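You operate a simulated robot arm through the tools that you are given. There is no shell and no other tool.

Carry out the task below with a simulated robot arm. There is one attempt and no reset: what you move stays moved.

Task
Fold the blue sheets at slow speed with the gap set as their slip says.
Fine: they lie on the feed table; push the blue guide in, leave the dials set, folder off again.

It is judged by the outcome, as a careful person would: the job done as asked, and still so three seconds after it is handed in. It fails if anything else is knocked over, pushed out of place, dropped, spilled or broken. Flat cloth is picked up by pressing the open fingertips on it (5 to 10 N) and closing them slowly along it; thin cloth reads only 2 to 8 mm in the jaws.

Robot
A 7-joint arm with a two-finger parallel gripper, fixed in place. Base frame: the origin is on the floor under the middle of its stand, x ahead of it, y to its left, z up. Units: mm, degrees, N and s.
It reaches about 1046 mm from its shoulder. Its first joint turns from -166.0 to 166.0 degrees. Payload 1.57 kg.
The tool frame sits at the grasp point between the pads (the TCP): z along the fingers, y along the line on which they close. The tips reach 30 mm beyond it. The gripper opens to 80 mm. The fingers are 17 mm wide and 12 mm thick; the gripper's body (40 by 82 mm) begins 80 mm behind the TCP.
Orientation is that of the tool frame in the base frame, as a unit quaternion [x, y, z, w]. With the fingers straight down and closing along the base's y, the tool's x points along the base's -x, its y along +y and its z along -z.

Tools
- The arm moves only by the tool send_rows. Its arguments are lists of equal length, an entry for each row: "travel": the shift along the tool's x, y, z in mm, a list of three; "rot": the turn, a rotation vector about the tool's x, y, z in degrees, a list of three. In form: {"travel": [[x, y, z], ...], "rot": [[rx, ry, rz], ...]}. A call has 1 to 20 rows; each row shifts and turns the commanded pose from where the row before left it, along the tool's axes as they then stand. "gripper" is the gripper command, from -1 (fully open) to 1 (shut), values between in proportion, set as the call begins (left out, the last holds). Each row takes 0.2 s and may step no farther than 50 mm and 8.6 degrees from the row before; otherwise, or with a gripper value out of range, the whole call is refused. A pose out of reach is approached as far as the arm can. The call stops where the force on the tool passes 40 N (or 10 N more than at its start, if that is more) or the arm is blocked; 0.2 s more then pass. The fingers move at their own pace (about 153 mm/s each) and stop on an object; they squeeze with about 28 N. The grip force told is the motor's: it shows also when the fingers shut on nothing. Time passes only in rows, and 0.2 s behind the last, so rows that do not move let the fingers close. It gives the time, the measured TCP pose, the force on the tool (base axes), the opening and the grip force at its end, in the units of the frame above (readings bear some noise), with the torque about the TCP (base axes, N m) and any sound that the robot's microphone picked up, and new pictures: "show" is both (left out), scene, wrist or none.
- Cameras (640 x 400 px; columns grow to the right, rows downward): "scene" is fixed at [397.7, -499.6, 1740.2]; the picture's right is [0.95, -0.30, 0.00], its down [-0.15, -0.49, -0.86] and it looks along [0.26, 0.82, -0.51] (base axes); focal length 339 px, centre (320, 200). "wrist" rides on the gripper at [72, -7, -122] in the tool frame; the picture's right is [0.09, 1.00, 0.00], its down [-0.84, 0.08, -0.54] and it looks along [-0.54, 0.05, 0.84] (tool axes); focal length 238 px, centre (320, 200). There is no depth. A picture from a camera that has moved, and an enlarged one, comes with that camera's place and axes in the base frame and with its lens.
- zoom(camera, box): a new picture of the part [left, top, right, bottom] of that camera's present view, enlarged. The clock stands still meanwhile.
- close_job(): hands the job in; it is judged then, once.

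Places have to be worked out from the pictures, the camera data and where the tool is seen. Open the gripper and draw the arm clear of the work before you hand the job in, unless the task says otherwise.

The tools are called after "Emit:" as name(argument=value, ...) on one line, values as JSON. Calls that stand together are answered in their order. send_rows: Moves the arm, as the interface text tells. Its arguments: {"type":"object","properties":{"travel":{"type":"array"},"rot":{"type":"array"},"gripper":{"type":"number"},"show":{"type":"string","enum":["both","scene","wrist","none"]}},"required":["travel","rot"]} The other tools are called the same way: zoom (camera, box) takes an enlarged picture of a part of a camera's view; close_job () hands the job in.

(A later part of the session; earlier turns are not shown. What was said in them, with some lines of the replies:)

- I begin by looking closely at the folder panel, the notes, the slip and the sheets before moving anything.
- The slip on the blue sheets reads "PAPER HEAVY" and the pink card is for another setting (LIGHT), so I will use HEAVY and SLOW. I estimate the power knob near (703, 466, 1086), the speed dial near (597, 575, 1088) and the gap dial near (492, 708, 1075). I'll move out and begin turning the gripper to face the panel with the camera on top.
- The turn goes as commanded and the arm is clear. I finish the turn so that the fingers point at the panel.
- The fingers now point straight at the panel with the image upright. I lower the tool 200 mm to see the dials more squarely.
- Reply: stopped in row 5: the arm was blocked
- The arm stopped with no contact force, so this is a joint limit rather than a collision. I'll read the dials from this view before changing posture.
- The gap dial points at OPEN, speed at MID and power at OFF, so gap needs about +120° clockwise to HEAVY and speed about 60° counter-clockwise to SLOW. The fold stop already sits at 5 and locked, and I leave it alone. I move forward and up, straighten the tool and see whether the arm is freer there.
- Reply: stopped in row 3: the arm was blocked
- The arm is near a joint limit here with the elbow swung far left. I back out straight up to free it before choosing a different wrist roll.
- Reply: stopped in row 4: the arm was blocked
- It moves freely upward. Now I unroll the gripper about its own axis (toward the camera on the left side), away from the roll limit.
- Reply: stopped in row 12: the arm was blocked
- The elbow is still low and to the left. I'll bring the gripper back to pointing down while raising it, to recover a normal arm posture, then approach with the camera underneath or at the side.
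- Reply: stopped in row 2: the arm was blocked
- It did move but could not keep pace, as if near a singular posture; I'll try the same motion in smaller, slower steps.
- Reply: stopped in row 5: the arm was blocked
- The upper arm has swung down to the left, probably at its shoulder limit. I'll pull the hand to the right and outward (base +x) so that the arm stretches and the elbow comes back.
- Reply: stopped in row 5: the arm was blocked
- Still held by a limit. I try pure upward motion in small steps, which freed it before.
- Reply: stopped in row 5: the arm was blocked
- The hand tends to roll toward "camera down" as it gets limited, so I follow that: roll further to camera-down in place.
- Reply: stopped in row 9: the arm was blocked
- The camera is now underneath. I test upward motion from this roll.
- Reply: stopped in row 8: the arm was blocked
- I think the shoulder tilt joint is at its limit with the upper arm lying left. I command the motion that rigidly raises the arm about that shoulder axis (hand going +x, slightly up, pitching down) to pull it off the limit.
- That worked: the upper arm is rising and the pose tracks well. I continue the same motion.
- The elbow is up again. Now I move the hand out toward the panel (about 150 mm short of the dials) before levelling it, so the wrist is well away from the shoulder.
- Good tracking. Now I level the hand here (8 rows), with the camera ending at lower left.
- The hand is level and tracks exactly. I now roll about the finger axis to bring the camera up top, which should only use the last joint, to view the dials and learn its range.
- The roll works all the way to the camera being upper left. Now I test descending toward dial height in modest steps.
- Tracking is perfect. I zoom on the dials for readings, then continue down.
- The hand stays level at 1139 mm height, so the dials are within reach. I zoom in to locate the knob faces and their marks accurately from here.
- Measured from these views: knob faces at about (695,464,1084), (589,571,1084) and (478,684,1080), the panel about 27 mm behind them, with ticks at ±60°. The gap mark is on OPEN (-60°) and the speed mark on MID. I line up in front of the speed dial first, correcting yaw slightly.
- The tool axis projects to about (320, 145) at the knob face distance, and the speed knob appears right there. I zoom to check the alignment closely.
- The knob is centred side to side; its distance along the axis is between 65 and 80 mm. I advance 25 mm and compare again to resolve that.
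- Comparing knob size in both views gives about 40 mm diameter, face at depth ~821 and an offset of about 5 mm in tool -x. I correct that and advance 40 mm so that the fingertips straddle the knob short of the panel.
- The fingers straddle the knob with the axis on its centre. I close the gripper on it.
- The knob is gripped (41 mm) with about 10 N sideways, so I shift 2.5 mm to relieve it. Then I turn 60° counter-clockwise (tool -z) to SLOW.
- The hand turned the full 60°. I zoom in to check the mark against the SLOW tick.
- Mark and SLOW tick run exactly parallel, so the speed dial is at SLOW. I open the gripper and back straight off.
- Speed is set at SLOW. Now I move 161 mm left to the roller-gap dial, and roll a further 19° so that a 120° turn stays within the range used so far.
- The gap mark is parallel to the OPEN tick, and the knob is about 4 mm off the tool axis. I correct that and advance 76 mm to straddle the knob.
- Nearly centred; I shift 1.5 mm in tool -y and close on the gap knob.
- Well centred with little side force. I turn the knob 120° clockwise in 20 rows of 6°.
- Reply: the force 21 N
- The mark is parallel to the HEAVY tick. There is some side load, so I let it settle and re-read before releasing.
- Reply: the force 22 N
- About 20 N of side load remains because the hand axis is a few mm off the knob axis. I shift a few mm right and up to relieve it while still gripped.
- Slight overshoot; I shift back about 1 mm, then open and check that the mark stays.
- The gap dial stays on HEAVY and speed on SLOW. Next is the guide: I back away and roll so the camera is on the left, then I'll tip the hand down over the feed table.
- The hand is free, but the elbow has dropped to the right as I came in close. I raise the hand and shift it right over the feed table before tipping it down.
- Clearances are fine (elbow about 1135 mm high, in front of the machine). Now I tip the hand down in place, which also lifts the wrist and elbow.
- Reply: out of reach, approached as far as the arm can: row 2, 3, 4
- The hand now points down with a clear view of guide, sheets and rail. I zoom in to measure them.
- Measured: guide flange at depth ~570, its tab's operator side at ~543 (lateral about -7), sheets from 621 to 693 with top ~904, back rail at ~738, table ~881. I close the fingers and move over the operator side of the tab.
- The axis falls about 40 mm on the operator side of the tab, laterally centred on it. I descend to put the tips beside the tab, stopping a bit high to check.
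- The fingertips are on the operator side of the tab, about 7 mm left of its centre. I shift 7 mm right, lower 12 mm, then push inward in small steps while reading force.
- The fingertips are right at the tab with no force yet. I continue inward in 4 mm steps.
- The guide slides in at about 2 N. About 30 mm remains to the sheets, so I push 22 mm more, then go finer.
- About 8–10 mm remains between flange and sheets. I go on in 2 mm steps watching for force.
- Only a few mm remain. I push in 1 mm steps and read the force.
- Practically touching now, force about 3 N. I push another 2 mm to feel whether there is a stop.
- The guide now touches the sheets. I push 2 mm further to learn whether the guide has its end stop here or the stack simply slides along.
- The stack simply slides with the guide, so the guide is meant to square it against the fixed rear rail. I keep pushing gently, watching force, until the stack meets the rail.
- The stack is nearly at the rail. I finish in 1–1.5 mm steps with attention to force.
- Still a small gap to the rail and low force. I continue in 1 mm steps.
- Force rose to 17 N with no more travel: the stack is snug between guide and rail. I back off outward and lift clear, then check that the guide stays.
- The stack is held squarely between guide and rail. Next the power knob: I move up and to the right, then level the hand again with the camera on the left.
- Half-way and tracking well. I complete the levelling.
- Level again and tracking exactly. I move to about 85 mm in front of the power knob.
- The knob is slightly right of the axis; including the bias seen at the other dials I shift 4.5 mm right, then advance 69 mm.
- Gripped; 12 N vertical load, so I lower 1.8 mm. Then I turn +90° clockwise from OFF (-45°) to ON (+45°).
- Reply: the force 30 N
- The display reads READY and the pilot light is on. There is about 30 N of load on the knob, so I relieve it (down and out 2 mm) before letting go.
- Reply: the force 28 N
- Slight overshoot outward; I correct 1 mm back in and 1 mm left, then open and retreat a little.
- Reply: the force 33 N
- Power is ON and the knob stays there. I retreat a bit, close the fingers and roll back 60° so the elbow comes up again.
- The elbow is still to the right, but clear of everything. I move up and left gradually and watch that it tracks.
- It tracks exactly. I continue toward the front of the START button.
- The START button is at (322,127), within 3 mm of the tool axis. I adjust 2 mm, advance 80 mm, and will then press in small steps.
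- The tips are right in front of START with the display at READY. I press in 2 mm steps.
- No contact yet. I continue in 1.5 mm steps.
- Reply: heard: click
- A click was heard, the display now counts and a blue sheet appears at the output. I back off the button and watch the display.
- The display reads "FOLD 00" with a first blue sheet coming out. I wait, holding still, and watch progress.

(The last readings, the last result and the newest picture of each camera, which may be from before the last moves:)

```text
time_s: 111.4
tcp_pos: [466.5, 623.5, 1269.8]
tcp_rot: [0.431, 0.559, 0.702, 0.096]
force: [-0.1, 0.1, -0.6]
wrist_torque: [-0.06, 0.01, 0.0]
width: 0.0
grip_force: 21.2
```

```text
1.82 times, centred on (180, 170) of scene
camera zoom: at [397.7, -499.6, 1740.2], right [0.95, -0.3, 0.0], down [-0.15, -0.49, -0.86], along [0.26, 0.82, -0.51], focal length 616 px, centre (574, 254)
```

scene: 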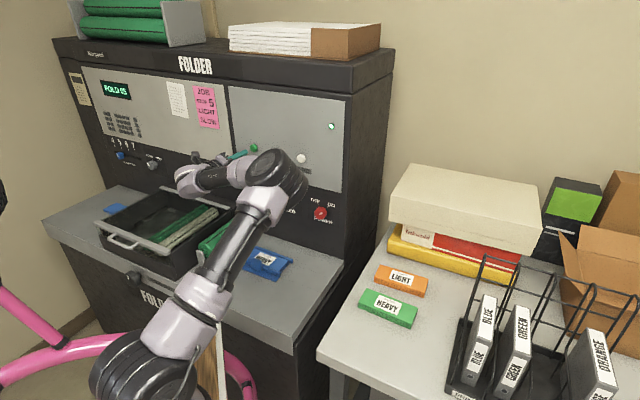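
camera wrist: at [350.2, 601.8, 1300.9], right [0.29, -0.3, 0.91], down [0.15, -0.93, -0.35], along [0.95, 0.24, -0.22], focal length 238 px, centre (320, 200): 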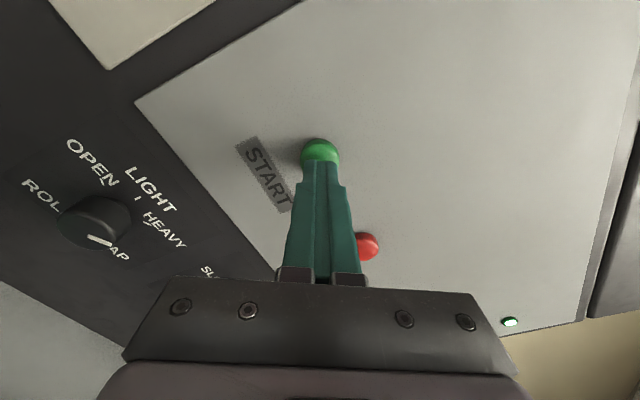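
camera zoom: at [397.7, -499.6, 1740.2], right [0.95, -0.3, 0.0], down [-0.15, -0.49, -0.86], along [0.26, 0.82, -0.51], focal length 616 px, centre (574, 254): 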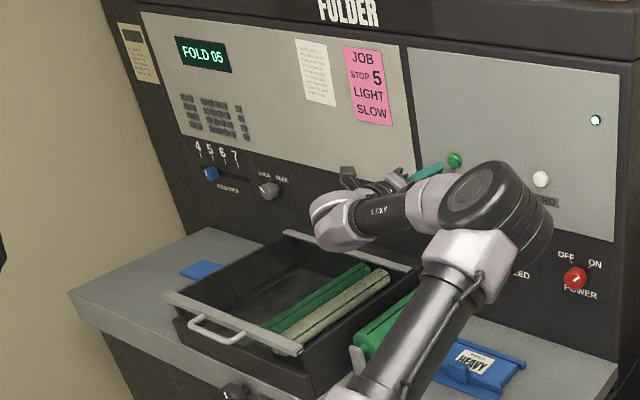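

The counter is at 05 and climbing. I keep waiting until the run ends.

Emit:
send_rows(travel=[[0, 0, 0], [0, 0, 0], [0, 0, 0], [0, 0, 0], [0, 0, 0], [0, 0, 0], [0, 0, 0], [0, 0, 0], [0, 0, 0], [0, 0, 0]], rot=[[0, 0, 0], [0, 0, 0], [0, 0, 0], [0, 0, 0], [0, 0, 0], [0, 0, 0], [0, 0, 0], [0, 0, 0], [0, 0, 0], [0, 0, 0]], show="scene")

Emit:
zoom(camera="scene", box=[60, 60, 300, 280])

```text
time_s: 113.6
tcp_pos: [465.5, 622.8, 1268.0]
tcp_rot: [0.431, 0.559, 0.701, 0.097]
force: [0.7, 0.3, -0.5]
wrist_torque: [-0.02, -0.04, -0.04]
width: 0.0
grip_force: 21.2
```

scene: 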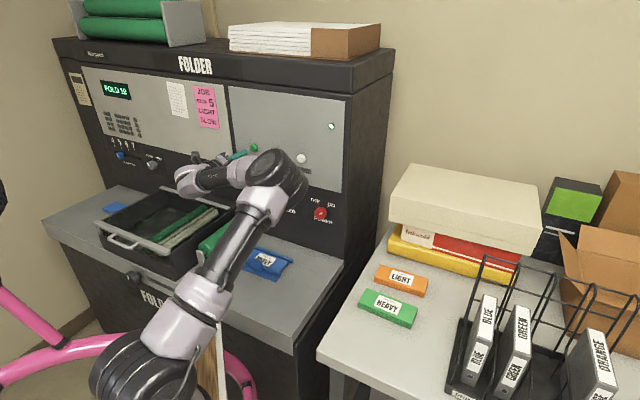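

```text
1.82 times, centred on (180, 170) of scene
camera zoom: at [397.7, -499.6, 1740.2], right [0.95, -0.3, 0.0], down [-0.15, -0.49, -0.86], along [0.26, 0.82, -0.51], focal length 616 px, centre (574, 254)
```

zoom: 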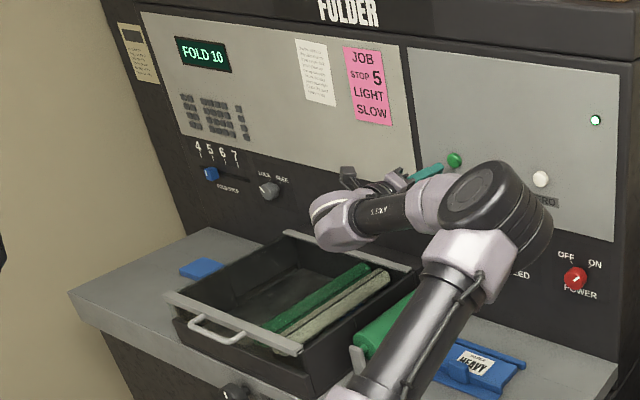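

Counter at 10. I wait more.

Emit:
send_rows(travel=[[0, 0, 0], [0, 0, 0], [0, 0, 0], [0, 0, 0], [0, 0, 0], [0, 0, 0], [0, 0, 0], [0, 0, 0], [0, 0, 0], [0, 0, 0], [0, 0, 0], [0, 0, 0], [0, 0, 0], [0, 0, 0], [0, 0, 0]], rot=[[0, 0, 0], [0, 0, 0], [0, 0, 0], [0, 0, 0], [0, 0, 0], [0, 0, 0], [0, 0, 0], [0, 0, 0], [0, 0, 0], [0, 0, 0], [0, 0, 0], [0, 0, 0], [0, 0, 0], [0, 0, 0], [0, 0, 0]], show="scene")

Emit:
zoom(camera="scene", box=[60, 60, 300, 280])

```text
time_s: 116.8
tcp_pos: [465.5, 622.8, 1268.6]
tcp_rot: [0.431, 0.56, 0.701, 0.096]
force: [0.1, -0.2, -0.2]
wrist_torque: [-0.01, -0.02, -0.02]
width: 0.0
grip_force: 21.5
```

scene: 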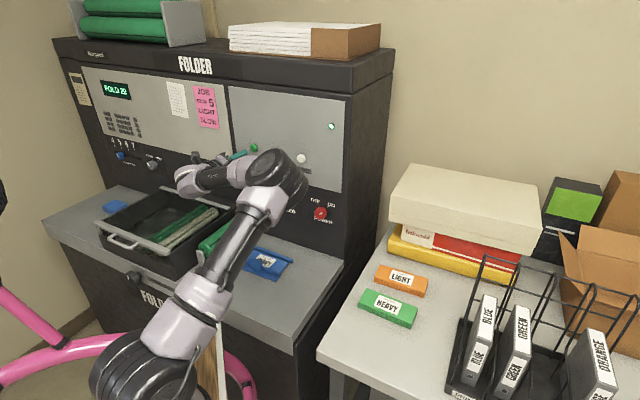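

```text
1.82 times, centred on (180, 170) of scene
camera zoom: at [397.7, -499.6, 1740.2], right [0.95, -0.3, 0.0], down [-0.15, -0.49, -0.86], along [0.26, 0.82, -0.51], focal length 616 px, centre (574, 254)
```

zoom: 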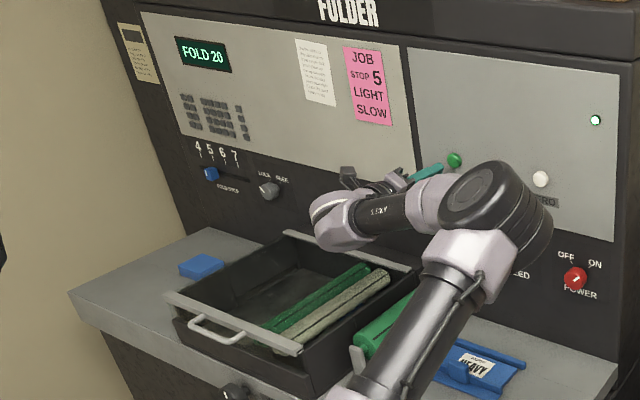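

The counter is at 20 and the folded pile grows. I continue waiting.

Emit:
send_rows(travel=[[0, 0, 0], [0, 0, 0], [0, 0, 0], [0, 0, 0], [0, 0, 0], [0, 0, 0], [0, 0, 0], [0, 0, 0], [0, 0, 0], [0, 0, 0], [0, 0, 0], [0, 0, 0], [0, 0, 0], [0, 0, 0], [0, 0, 0], [0, 0, 0], [0, 0, 0], [0, 0, 0], [0, 0, 0], [0, 0, 0]], rot=[[0, 0, 0], [0, 0, 0], [0, 0, 0], [0, 0, 0], [0, 0, 0], [0, 0, 0], [0, 0, 0], [0, 0, 0], [0, 0, 0], [0, 0, 0], [0, 0, 0], [0, 0, 0], [0, 0, 0], [0, 0, 0], [0, 0, 0], [0, 0, 0], [0, 0, 0], [0, 0, 0], [0, 0, 0], [0, 0, 0]], show="scene")

Emit:
zoom(camera="scene", box=[60, 60, 300, 280])

```text
time_s: 121.0
tcp_pos: [465.6, 622.8, 1268.9]
tcp_rot: [0.431, 0.56, 0.701, 0.097]
force: [0.7, -0.1, -0.3]
wrist_torque: [-0.01, -0.02, 0.02]
width: 0.0
grip_force: 21.5
```

scene: 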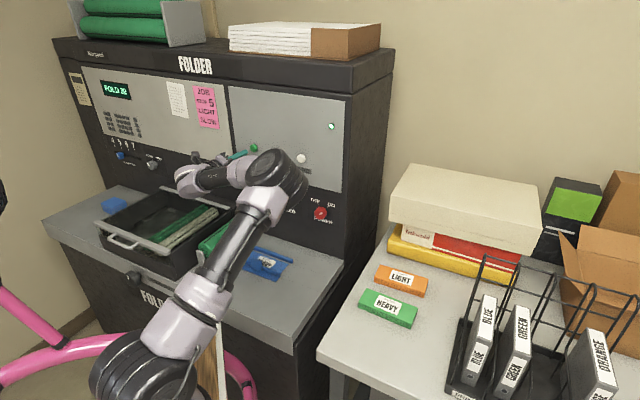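

```text
1.82 times, centred on (180, 170) of scene
camera zoom: at [397.7, -499.6, 1740.2], right [0.95, -0.3, 0.0], down [-0.15, -0.49, -0.86], along [0.26, 0.82, -0.51], focal length 616 px, centre (574, 254)
```

zoom: 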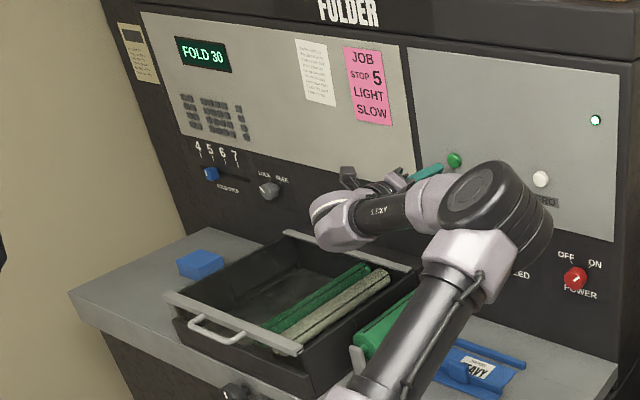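

Counter 30, stack visibly thinner. I keep waiting.

Emit:
send_rows(travel=[[0, 0, 0], [0, 0, 0], [0, 0, 0], [0, 0, 0], [0, 0, 0], [0, 0, 0], [0, 0, 0], [0, 0, 0], [0, 0, 0], [0, 0, 0], [0, 0, 0], [0, 0, 0], [0, 0, 0], [0, 0, 0], [0, 0, 0], [0, 0, 0], [0, 0, 0], [0, 0, 0], [0, 0, 0], [0, 0, 0]], rot=[[0, 0, 0], [0, 0, 0], [0, 0, 0], [0, 0, 0], [0, 0, 0], [0, 0, 0], [0, 0, 0], [0, 0, 0], [0, 0, 0], [0, 0, 0], [0, 0, 0], [0, 0, 0], [0, 0, 0], [0, 0, 0], [0, 0, 0], [0, 0, 0], [0, 0, 0], [0, 0, 0], [0, 0, 0], [0, 0, 0]], show="scene")

Emit:
zoom(camera="scene", box=[60, 60, 300, 280])

```text
time_s: 125.2
tcp_pos: [466.2, 624.4, 1268.4]
tcp_rot: [0.432, 0.559, 0.701, 0.097]
force: [-0.4, -0.1, 0.7]
wrist_torque: [0.02, -0.01, 0.01]
width: 0.0
grip_force: 21.3
```

scene: 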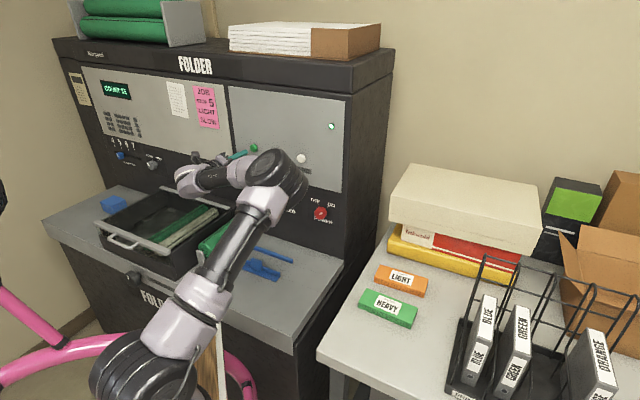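

```text
1.82 times, centred on (180, 170) of scene
camera zoom: at [397.7, -499.6, 1740.2], right [0.95, -0.3, 0.0], down [-0.15, -0.49, -0.86], along [0.26, 0.82, -0.51], focal length 616 px, centre (574, 254)
```

zoom: 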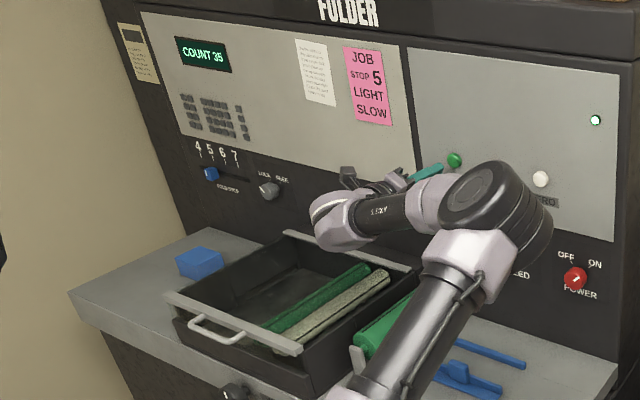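

The run finished: display reads "COUNT 35", the feed table is empty and the folded blue pile lies at the output. Now I go back to the power knob to switch off: retreat, then move right and down in front of it, opening the fingers.

Emit:
send_rows(travel=[[0, 0, -19], [0, 0, -19], [0, 0, -19], [-24.2, -1.67, 0], [-24.2, -1.67, 0], [-24.2, -1.67, 0], [-24.2, -1.67, 0], [-24.2, -1.67, 0], [-24.2, -1.67, 0], [-24.2, -1.67, 0], [0, 0, 0]], rot=[[0, 0, 0], [0, 0, 0], [0, 0, 0], [0, 0, 0], [0, 0, 0], [0, 0, 0], [0, 0, 0], [0, 0, 0], [0, 0, 0], [0, 0, 0], [0, 0, 0]], show="scene")

```text
time_s: 127.6
tcp_pos: [525.9, 482.7, 1175.5]
tcp_rot: [0.431, 0.559, 0.701, 0.096]
force: [0.7, 0.0, 0.2]
wrist_torque: [0.03, 0.03, 0.01]
width: 0.0
grip_force: 21.6
```

scene: 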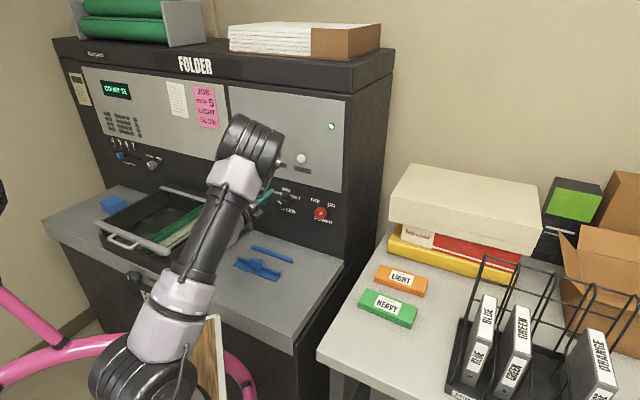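

Good posture, elbow up. I finish the move to the power knob with fingers opening and roll +20°.

Emit:
send_rows(travel=[[-24.2, -1.67, 0], [-24.2, -1.67, 0], [-24.2, -1.67, 0], [-24.2, -1.67, 0], [-24.2, -1.67, 0], [-24.2, -1.67, 0], [-24.2, -1.67, 0], [0, 0, 0], [0, 0, 0], [0, 0, 0], [0, 0, 0]], rot=[[0, 0, 0], [0, 0, 0], [0, 0, 0], [0, 0, 0], [0, 0, 0], [0, 0, 0], [0, 0, 0], [0, 0, 6.7], [0, 0, 6.7], [0, 0, 6.6], [0, 0, 0]], gripper=-1)

Emit:
zoom(camera="wrist", box=[240, 80, 400, 200])

```text
time_s: 130.0
tcp_pos: [622.6, 381.7, 1080.2]
tcp_rot: [0.522, 0.476, 0.707, -0.026]
force: [-0.3, 0.2, -0.4]
wrist_torque: [0.02, -0.01, 0.0]
width: 79.8
grip_force: 0.0
camera wrist: at [500.3, 333.8, 1132.0], right [0.49, -0.5, 0.71], down [0.03, -0.81, -0.59], along [0.87, 0.31, -0.38], focal length 238 px, centre (320, 200)
```

scene: 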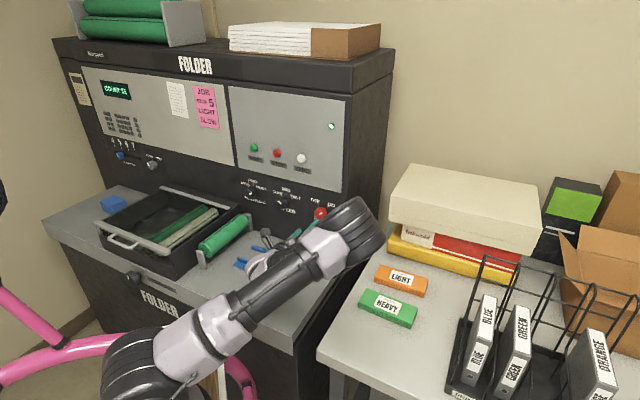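
wrist: 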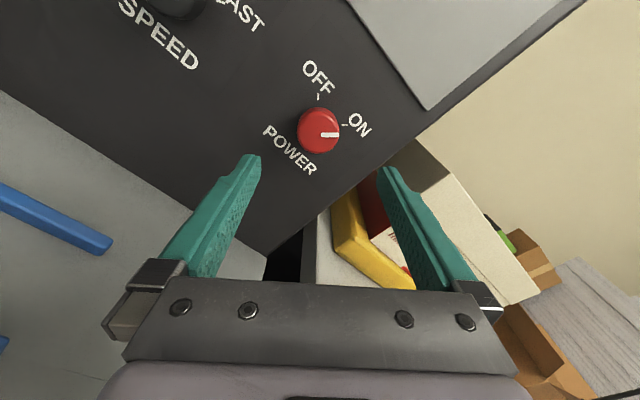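

```text
3.33 times, centred on (320, 140) of wrist
camera zoom: at [500.3, 333.8, 1132.0], right [0.49, -0.5, 0.71], down [0.03, -0.81, -0.59], along [0.87, 0.31, -0.38], focal length 794 px, centre (320, 400)
```

zoom: 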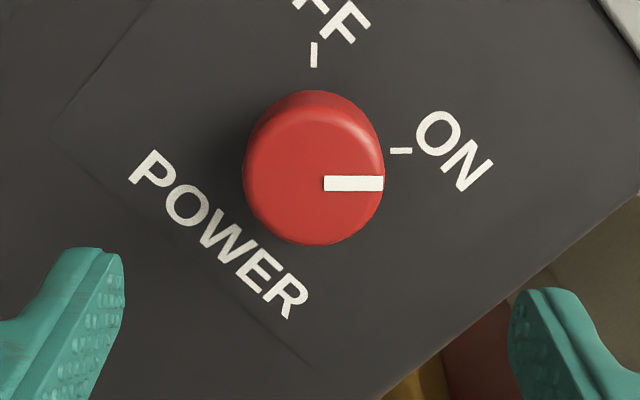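

The axis is on the power knob (mark at ON). I lower 1 mm, advance 92 mm and close on it.

Emit:
send_rows(travel=[[-0.8, -0.6, 0], [0, 0, 9.2], [0, 0, 9.2], [0, 0, 9.2], [0, 0, 9.2], [0, 0, 9.2], [0, 0, 9.2], [0, 0, 9.2], [0, 0, 9.2], [0, 0, 9.2], [0, 0, 9.2], [0, 0, 0]], rot=[[0, 0, 0], [0, 0, 0], [0, 0, 0], [0, 0, 0], [0, 0, 0], [0, 0, 0], [0, 0, 0], [0, 0, 0], [0, 0, 0], [0, 0, 0], [0, 0, 0], [0, 0, 0]], show="wrist")

Emit:
send_rows(travel=[[0, 0, 0], [0, 0, 0], [0, 0, 0]], rot=[[0, 0, 0], [0, 0, 0], [0, 0, 0]], gripper=1, show="wrist")

```text
time_s: 132.6
tcp_pos: [691.0, 446.3, 1080.7]
tcp_rot: [0.522, 0.477, 0.706, -0.027]
force: [-0.1, -0.1, 0.6]
wrist_torque: [-0.01, -0.01, -0.02]
width: 80.0
grip_force: 0.2
camera wrist: at [565.8, 397.9, 1131.0], right [0.49, -0.5, 0.71], down [0.03, -0.81, -0.59], along [0.87, 0.31, -0.38], focal length 238 px, centre (320, 200)
```

wrist: 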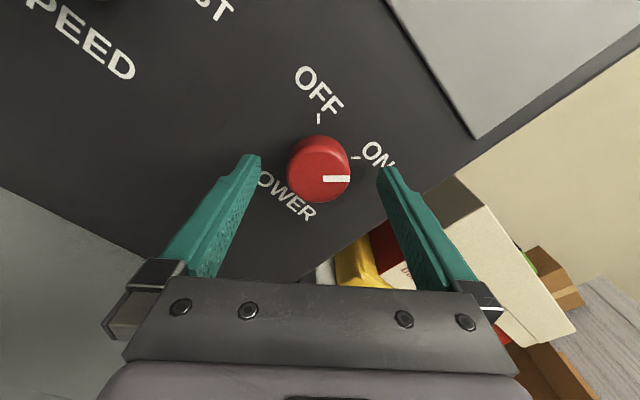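

```text
time_s: 133.4
tcp_pos: [687.4, 447.0, 1079.0]
tcp_rot: [0.522, 0.477, 0.706, -0.027]
force: [-4.8, 6.1, -8.9]
wrist_torque: [-0.17, 0.16, 0.38]
width: 41.3
grip_force: 44.9
camera wrist: at [565.2, 398.4, 1130.3], right [0.49, -0.5, 0.71], down [0.03, -0.81, -0.59], along [0.87, 0.31, -0.38], focal length 238 px, centre (320, 200)
```

wrist: 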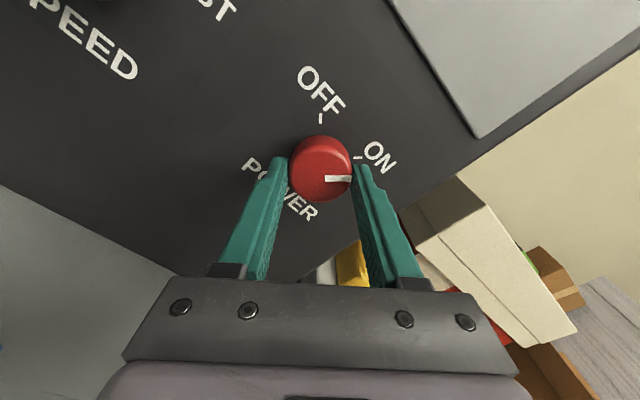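

Gripped with about 12 N along -y, so I shift -1.7 mm. Then I turn -90° back to OFF.

Emit:
send_rows(travel=[[0, -1.7, 0], [0, 0, 0], [0, 0, 0], [0, 0, 0], [0, 0, 0], [0, 0, 0], [0, 0, 0], [0, 0, 0], [0, 0, 0], [0, 0, 0], [0, 0, 0], [0, 0, 0], [0, 0, 0], [0, 0, 0], [0, 0, 0], [0, 0, 0], [0, 0, 0]], rot=[[0, 0, 0], [0, 0, -6], [0, 0, -6], [0, 0, -6], [0, 0, -6], [0, 0, -6], [0, 0, -6], [0, 0, -6], [0, 0, -6], [0, 0, -6], [0, 0, -6], [0, 0, -6], [0, 0, -6], [0, 0, -6], [0, 0, -6], [0, 0, -6], [0, 0, 0]])

Emit:
zoom(camera="wrist", box=[240, 80, 400, 200])

```text
time_s: 137.0
tcp_pos: [688.2, 447.8, 1081.1]
tcp_rot: [0.032, 0.704, 0.519, 0.483]
force: [14.5, 1.4, 26.2]
wrist_torque: [0.67, -0.61, -0.34]
width: 40.9
grip_force: 45.1
camera wrist: at [566.0, 398.2, 1029.3], right [-0.5, 0.51, 0.7], down [0.02, -0.8, 0.6], along [0.86, 0.32, 0.39], focal length 238 px, centre (320, 200)
```

scene: 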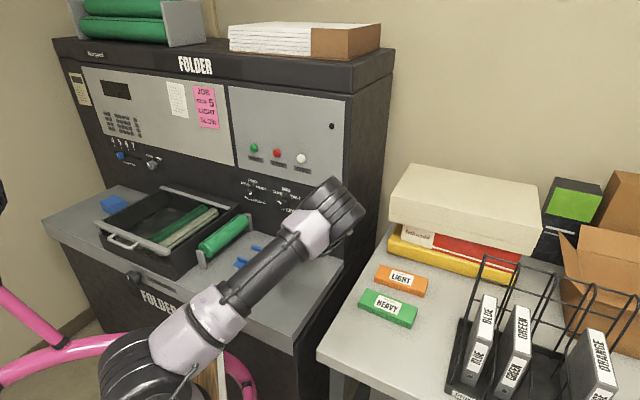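
wrist: 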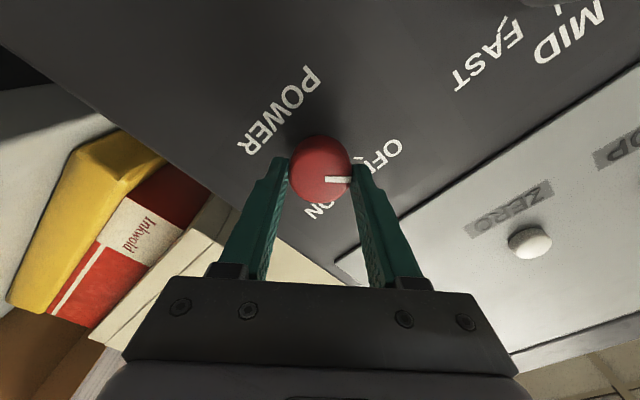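

```text
3.33 times, centred on (320, 140) of wrist
camera zoom: at [566.0, 398.2, 1029.3], right [-0.5, 0.51, 0.7], down [0.02, -0.8, 0.6], along [0.86, 0.32, 0.39], focal length 794 px, centre (320, 400)
```

zoom: 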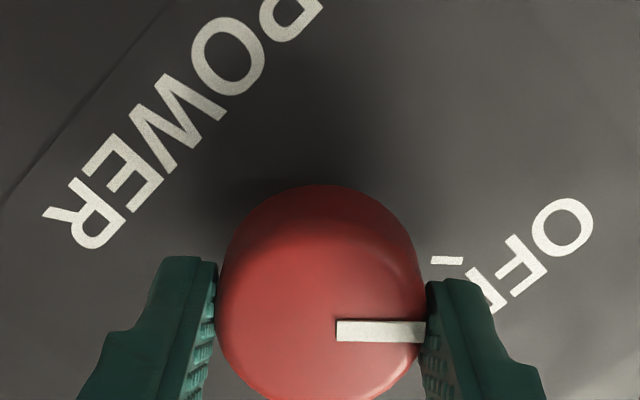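

The display and pilot light are off and the mark is parallel with the OFF tick. I relieve the load (about 2.5 mm up, 1 mm right), then open and back off.

Emit:
send_rows(travel=[[-1.1, 0.6, 0.5], [-1.1, 0.6, 0.5], [0, 0, 0]], rot=[[0, 0, 0], [0, 0, 0], [0, 0, 0]], show="none")

Emit:
send_rows(travel=[[0, 0, 0], [0, 0, 0], [0, 0, -10], [0, 0, -20], [0, 0, -20], [0, 0, -20], [0, 0, -20], [0, 0, 0]], rot=[[0, 0, 0], [0, 0, 0], [0, 0, 0], [0, 0, 0], [0, 0, 0], [0, 0, 0], [0, 0, 0], [0, 0, 0]], gripper=-1)

Emit:
zoom(camera="wrist", box=[240, 0, 640, 200])

```text
time_s: 137.8
tcp_pos: [689.0, 447.9, 1081.3]
tcp_rot: [0.033, 0.707, 0.518, 0.48]
force: [4.3, -2.1, 13.9]
wrist_torque: [0.42, -0.48, -0.22]
width: 40.9
grip_force: 45.1
```

```text
time_s: 139.6
tcp_pos: [625.9, 384.2, 1080.9]
tcp_rot: [0.032, 0.706, 0.519, 0.481]
force: [0.1, 0.3, -0.6]
wrist_torque: [0.02, -0.02, 0.01]
width: 80.0
grip_force: 0.1
camera wrist: at [503.4, 335.5, 1030.1], right [-0.5, 0.51, 0.7], down [0.03, -0.8, 0.6], along [0.87, 0.32, 0.39], focal length 238 px, centre (320, 200)
```

scene: 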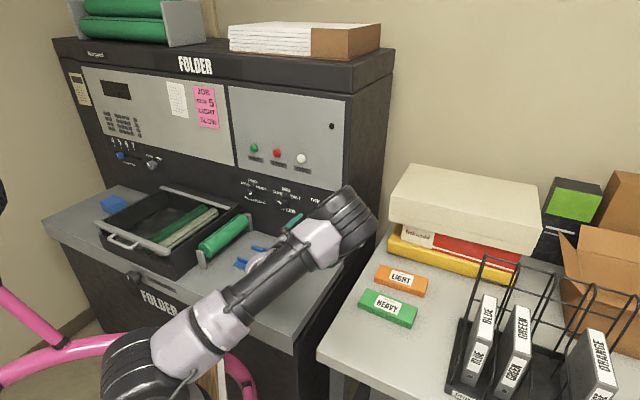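
wrist: 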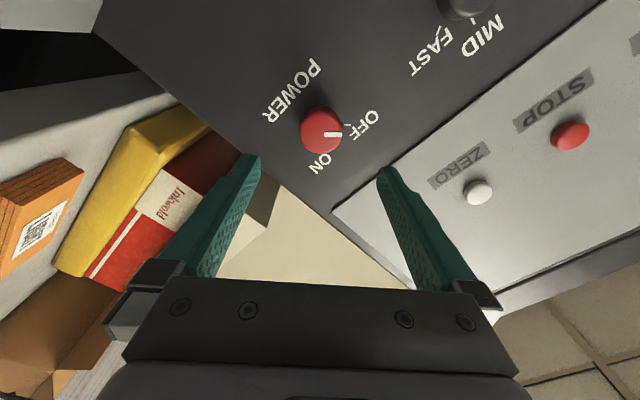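

```text
1.60 times, centred on (440, 100) of wrist
camera zoom: at [503.4, 335.5, 1030.1], right [-0.5, 0.51, 0.7], down [0.03, -0.8, 0.6], along [0.87, 0.32, 0.39], focal length 381 px, centre (128, 360)
```

zoom: 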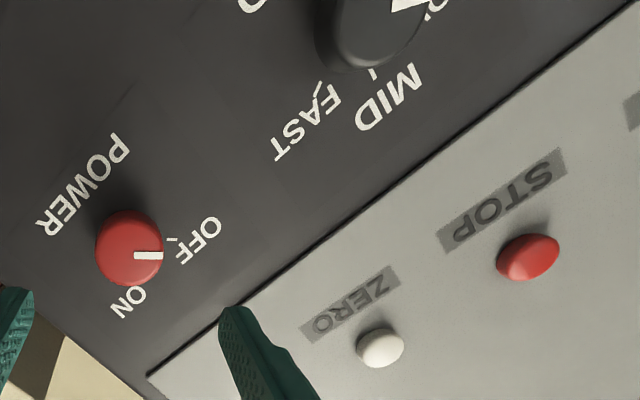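

Power knob stays at OFF. I draw the arm up and back, clear of the panel, and inspect the end state.

Emit:
send_rows(travel=[[-12.9, 15.3, -6], [-12.9, 15.3, -6], [-12.9, 15.3, -6], [-12.9, 15.3, -6], [-12.9, 15.3, -6], [-12.9, 15.3, -6], [-12.9, 15.3, -6], [-12.9, 15.3, -6], [-12.9, 15.3, -6], [-12.9, 15.3, -6], [0, 0, 0]], rot=[[0, 0, 0], [0, 0, 0], [0, 0, 0], [0, 0, 0], [0, 0, 0], [0, 0, 0], [0, 0, 0], [0, 0, 0], [0, 0, 0], [0, 0, 0], [0, 0, 0]], show="scene")

Emit:
zoom(camera="scene", box=[220, 150, 360, 240])

Emit:
zoom(camera="scene", box=[80, 170, 310, 320])

```text
time_s: 142.0
tcp_pos: [583.3, 342.8, 1281.2]
tcp_rot: [0.032, 0.706, 0.518, 0.481]
force: [-0.4, 0.0, -0.8]
wrist_torque: [0.02, 0.01, -0.02]
width: 79.9
grip_force: 0.1
```

scene: 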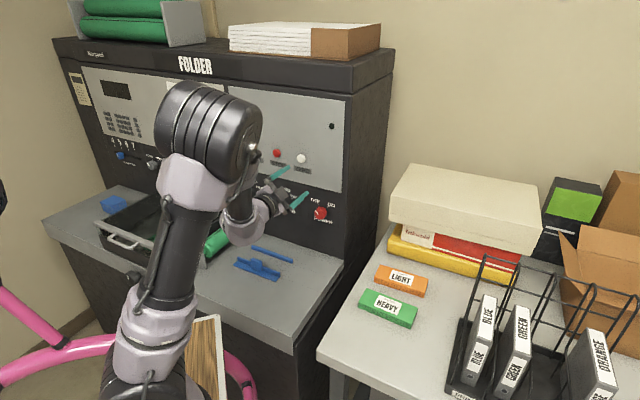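

```text
4.44 times, centred on (290, 195) of scene
camera zoom: at [397.7, -499.6, 1740.2], right [0.95, -0.3, 0.0], down [-0.15, -0.49, -0.86], along [0.26, 0.82, -0.51], focal length 1505 px, centre (453, 222)
```

zoom: 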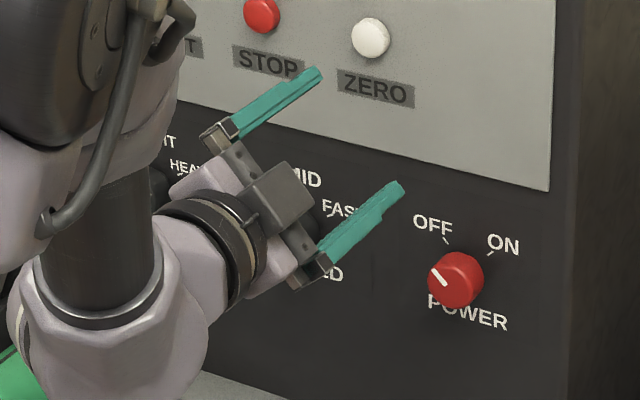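

```text
2.67 times, centred on (195, 245) of scene
camera zoom: at [397.7, -499.6, 1740.2], right [0.95, -0.3, 0.0], down [-0.15, -0.49, -0.86], along [0.26, 0.82, -0.51], focal length 903 px, centre (653, 80)
```

zoom: 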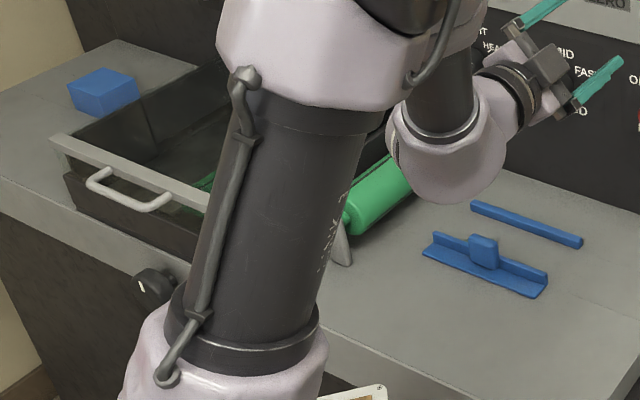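

The folded pile sits at the output and the guide is in. I roll the hand back to check the two dials once more with the wrist camera.

Emit:
send_rows(travel=[[0, 0, 0], [0, 0, 0], [0, 0, 0], [0, 0, 0], [0, 0, 0], [0, 0, 0], [0, 0, 0], [0, 0, 0], [0, 0, 0], [0, 0, 0], [0, 0, 0]], rot=[[0, 0, 8], [0, 0, 8], [0, 0, 8], [0, 0, 8], [0, 0, 8], [0, 0, 8], [0, 0, 8], [0, 0, 8], [0, 0, 8], [0, 0, 8], [0, 0, 0]])

Emit:
zoom(camera="wrist", box=[0, 40, 340, 260])

```text
time_s: 144.4
tcp_pos: [582.3, 341.6, 1281.5]
tcp_rot: [0.479, 0.519, 0.707, 0.034]
force: [0.1, 0.2, -0.6]
wrist_torque: [0.0, 0.0, 0.01]
width: 80.0
grip_force: 0.0
camera wrist: at [453.4, 299.3, 1322.3], right [0.4, -0.41, 0.82], down [0.1, -0.87, -0.48], along [0.91, 0.27, -0.31], focal length 238 px, centre (320, 200)
```

scene: 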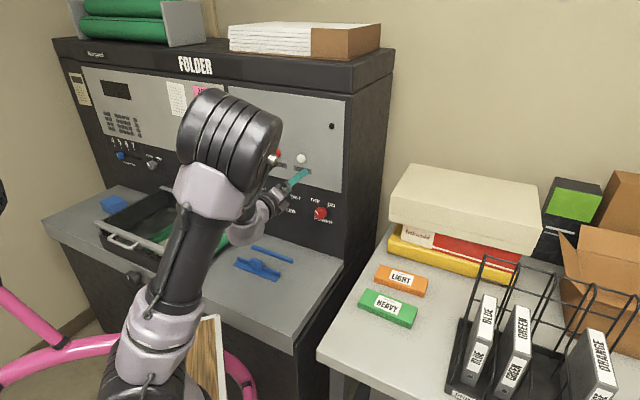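
wrist: 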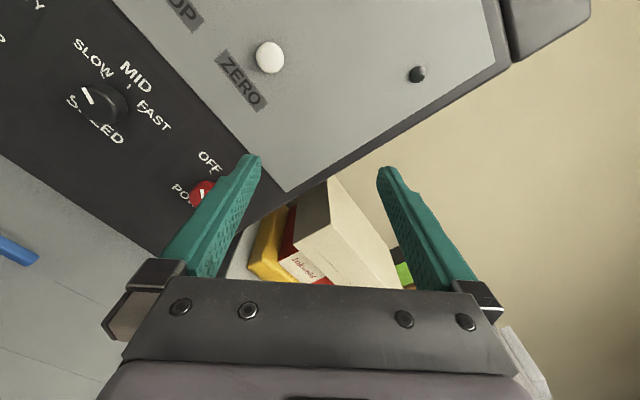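

```text
1.82 times, centred on (170, 150) of wrist
camera zoom: at [453.4, 299.3, 1322.3], right [0.4, -0.41, 0.82], down [0.1, -0.87, -0.48], along [0.91, 0.27, -0.31], focal length 433 px, centre (593, 291)
```

zoom: 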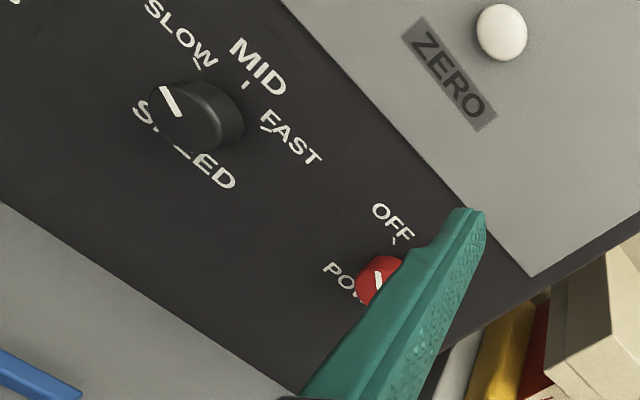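

Speed shows SLOW and power OFF. I slide left to see the gap dial too, backing away further.

Emit:
send_rows(travel=[[19.2, -16, -6], [19.2, -16, -6], [19.2, -16, -6], [19.2, -16, -6], [19.2, -16, -6], [19.2, -16, -6], [0, 0, 0]], rot=[[0, 0, 0], [0, 0, 0], [0, 0, 0], [0, 0, 0], [0, 0, 0], [0, 0, 0], [0, 0, 0]])

Emit:
zoom(camera="wrist", box=[0, 40, 340, 260])

Emit:
zoom(camera="scene", box=[50, 60, 330, 290])

```text
time_s: 146.0
tcp_pos: [452.6, 423.9, 1280.5]
tcp_rot: [0.478, 0.52, 0.707, 0.035]
force: [-0.1, -0.6, -0.3]
wrist_torque: [-0.01, 0.0, 0.01]
width: 80.0
grip_force: 0.1
camera wrist: at [323.1, 381.0, 1322.7], right [0.4, -0.4, 0.82], down [0.1, -0.87, -0.48], along [0.91, 0.27, -0.31], focal length 238 px, centre (320, 200)
```

scene: 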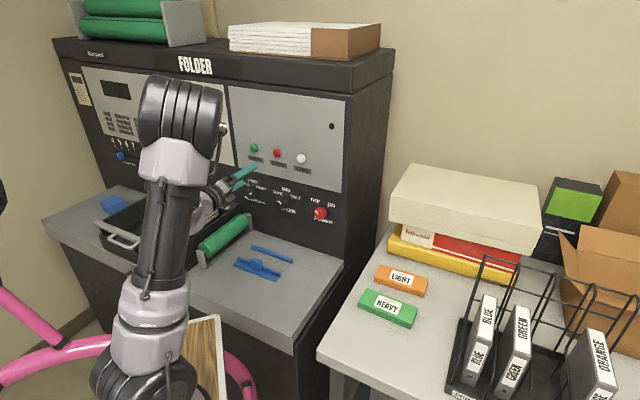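
wrist: 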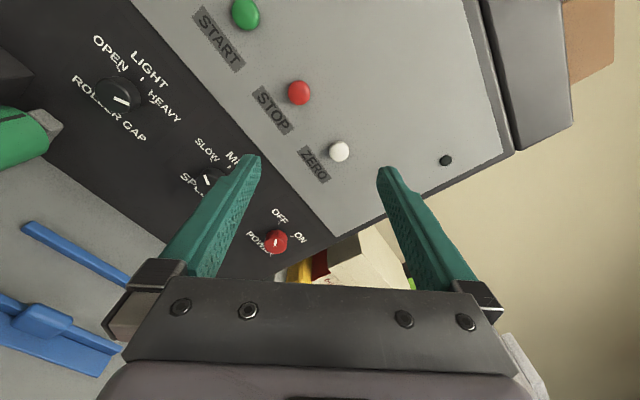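

```text
1.82 times, centred on (170, 150) of wrist
camera zoom: at [323.1, 381.0, 1322.7], right [0.4, -0.4, 0.82], down [0.1, -0.87, -0.48], along [0.91, 0.27, -0.31], focal length 433 px, centre (593, 291)
```

zoom: 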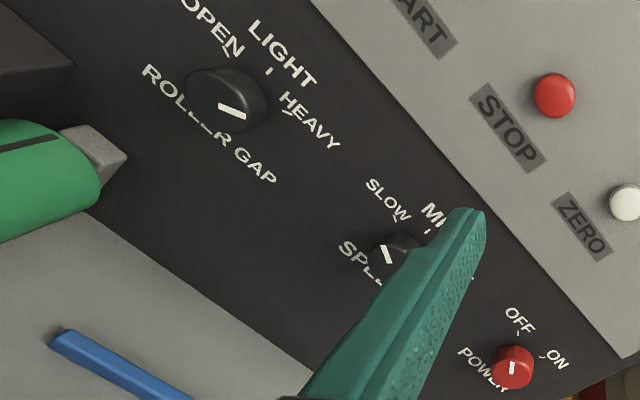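

```text
1.74 times, centred on (190, 175) of scene
camera zoom: at [397.7, -499.6, 1740.2], right [0.95, -0.3, 0.0], down [-0.15, -0.49, -0.86], along [0.26, 0.82, -0.51], focal length 589 px, centre (546, 244)
```

zoom: 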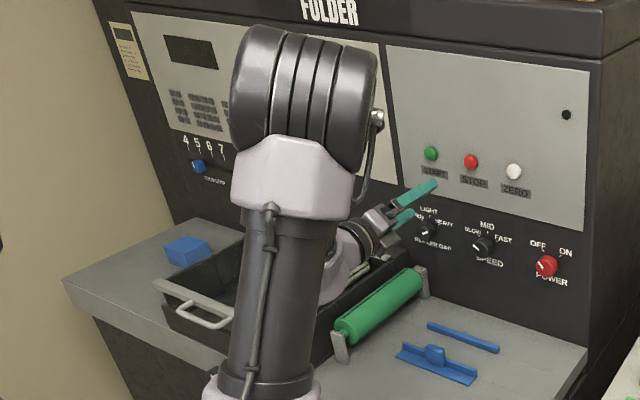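

Gap is at HEAVY, speed at SLOW, power is OFF with the display dark, the guide is in and the folded blue pile rests at the output. The gripper is open and the arm is clear, so I hand in the job.

Emit:
close_job()

```text
The job is handed in.
```

The blue sheets are folded. The display finished on "COUNT 35", the feed table is empty, and the folded pile sits at the output.

- **Gap:** set to HEAVY, as the slip on the blue stack says. The pink job card on the panel says LIGHT; I took it to be for another job and ignored it.
- **Speed:** set to SLOW. I left both dials where they are.
- **Guide:** pushed in until the stack was snug against the fixed rear rail. The stack had been about 45 mm short of the rail, so it slid along with the guide.
- **Fold stop:** not touched; it was already at 5 and locked.
- **Power:** off again, with the display and pilot light dark.

The gripper is open and the arm is clear of the machine. I saw nothing else moved or knocked over.
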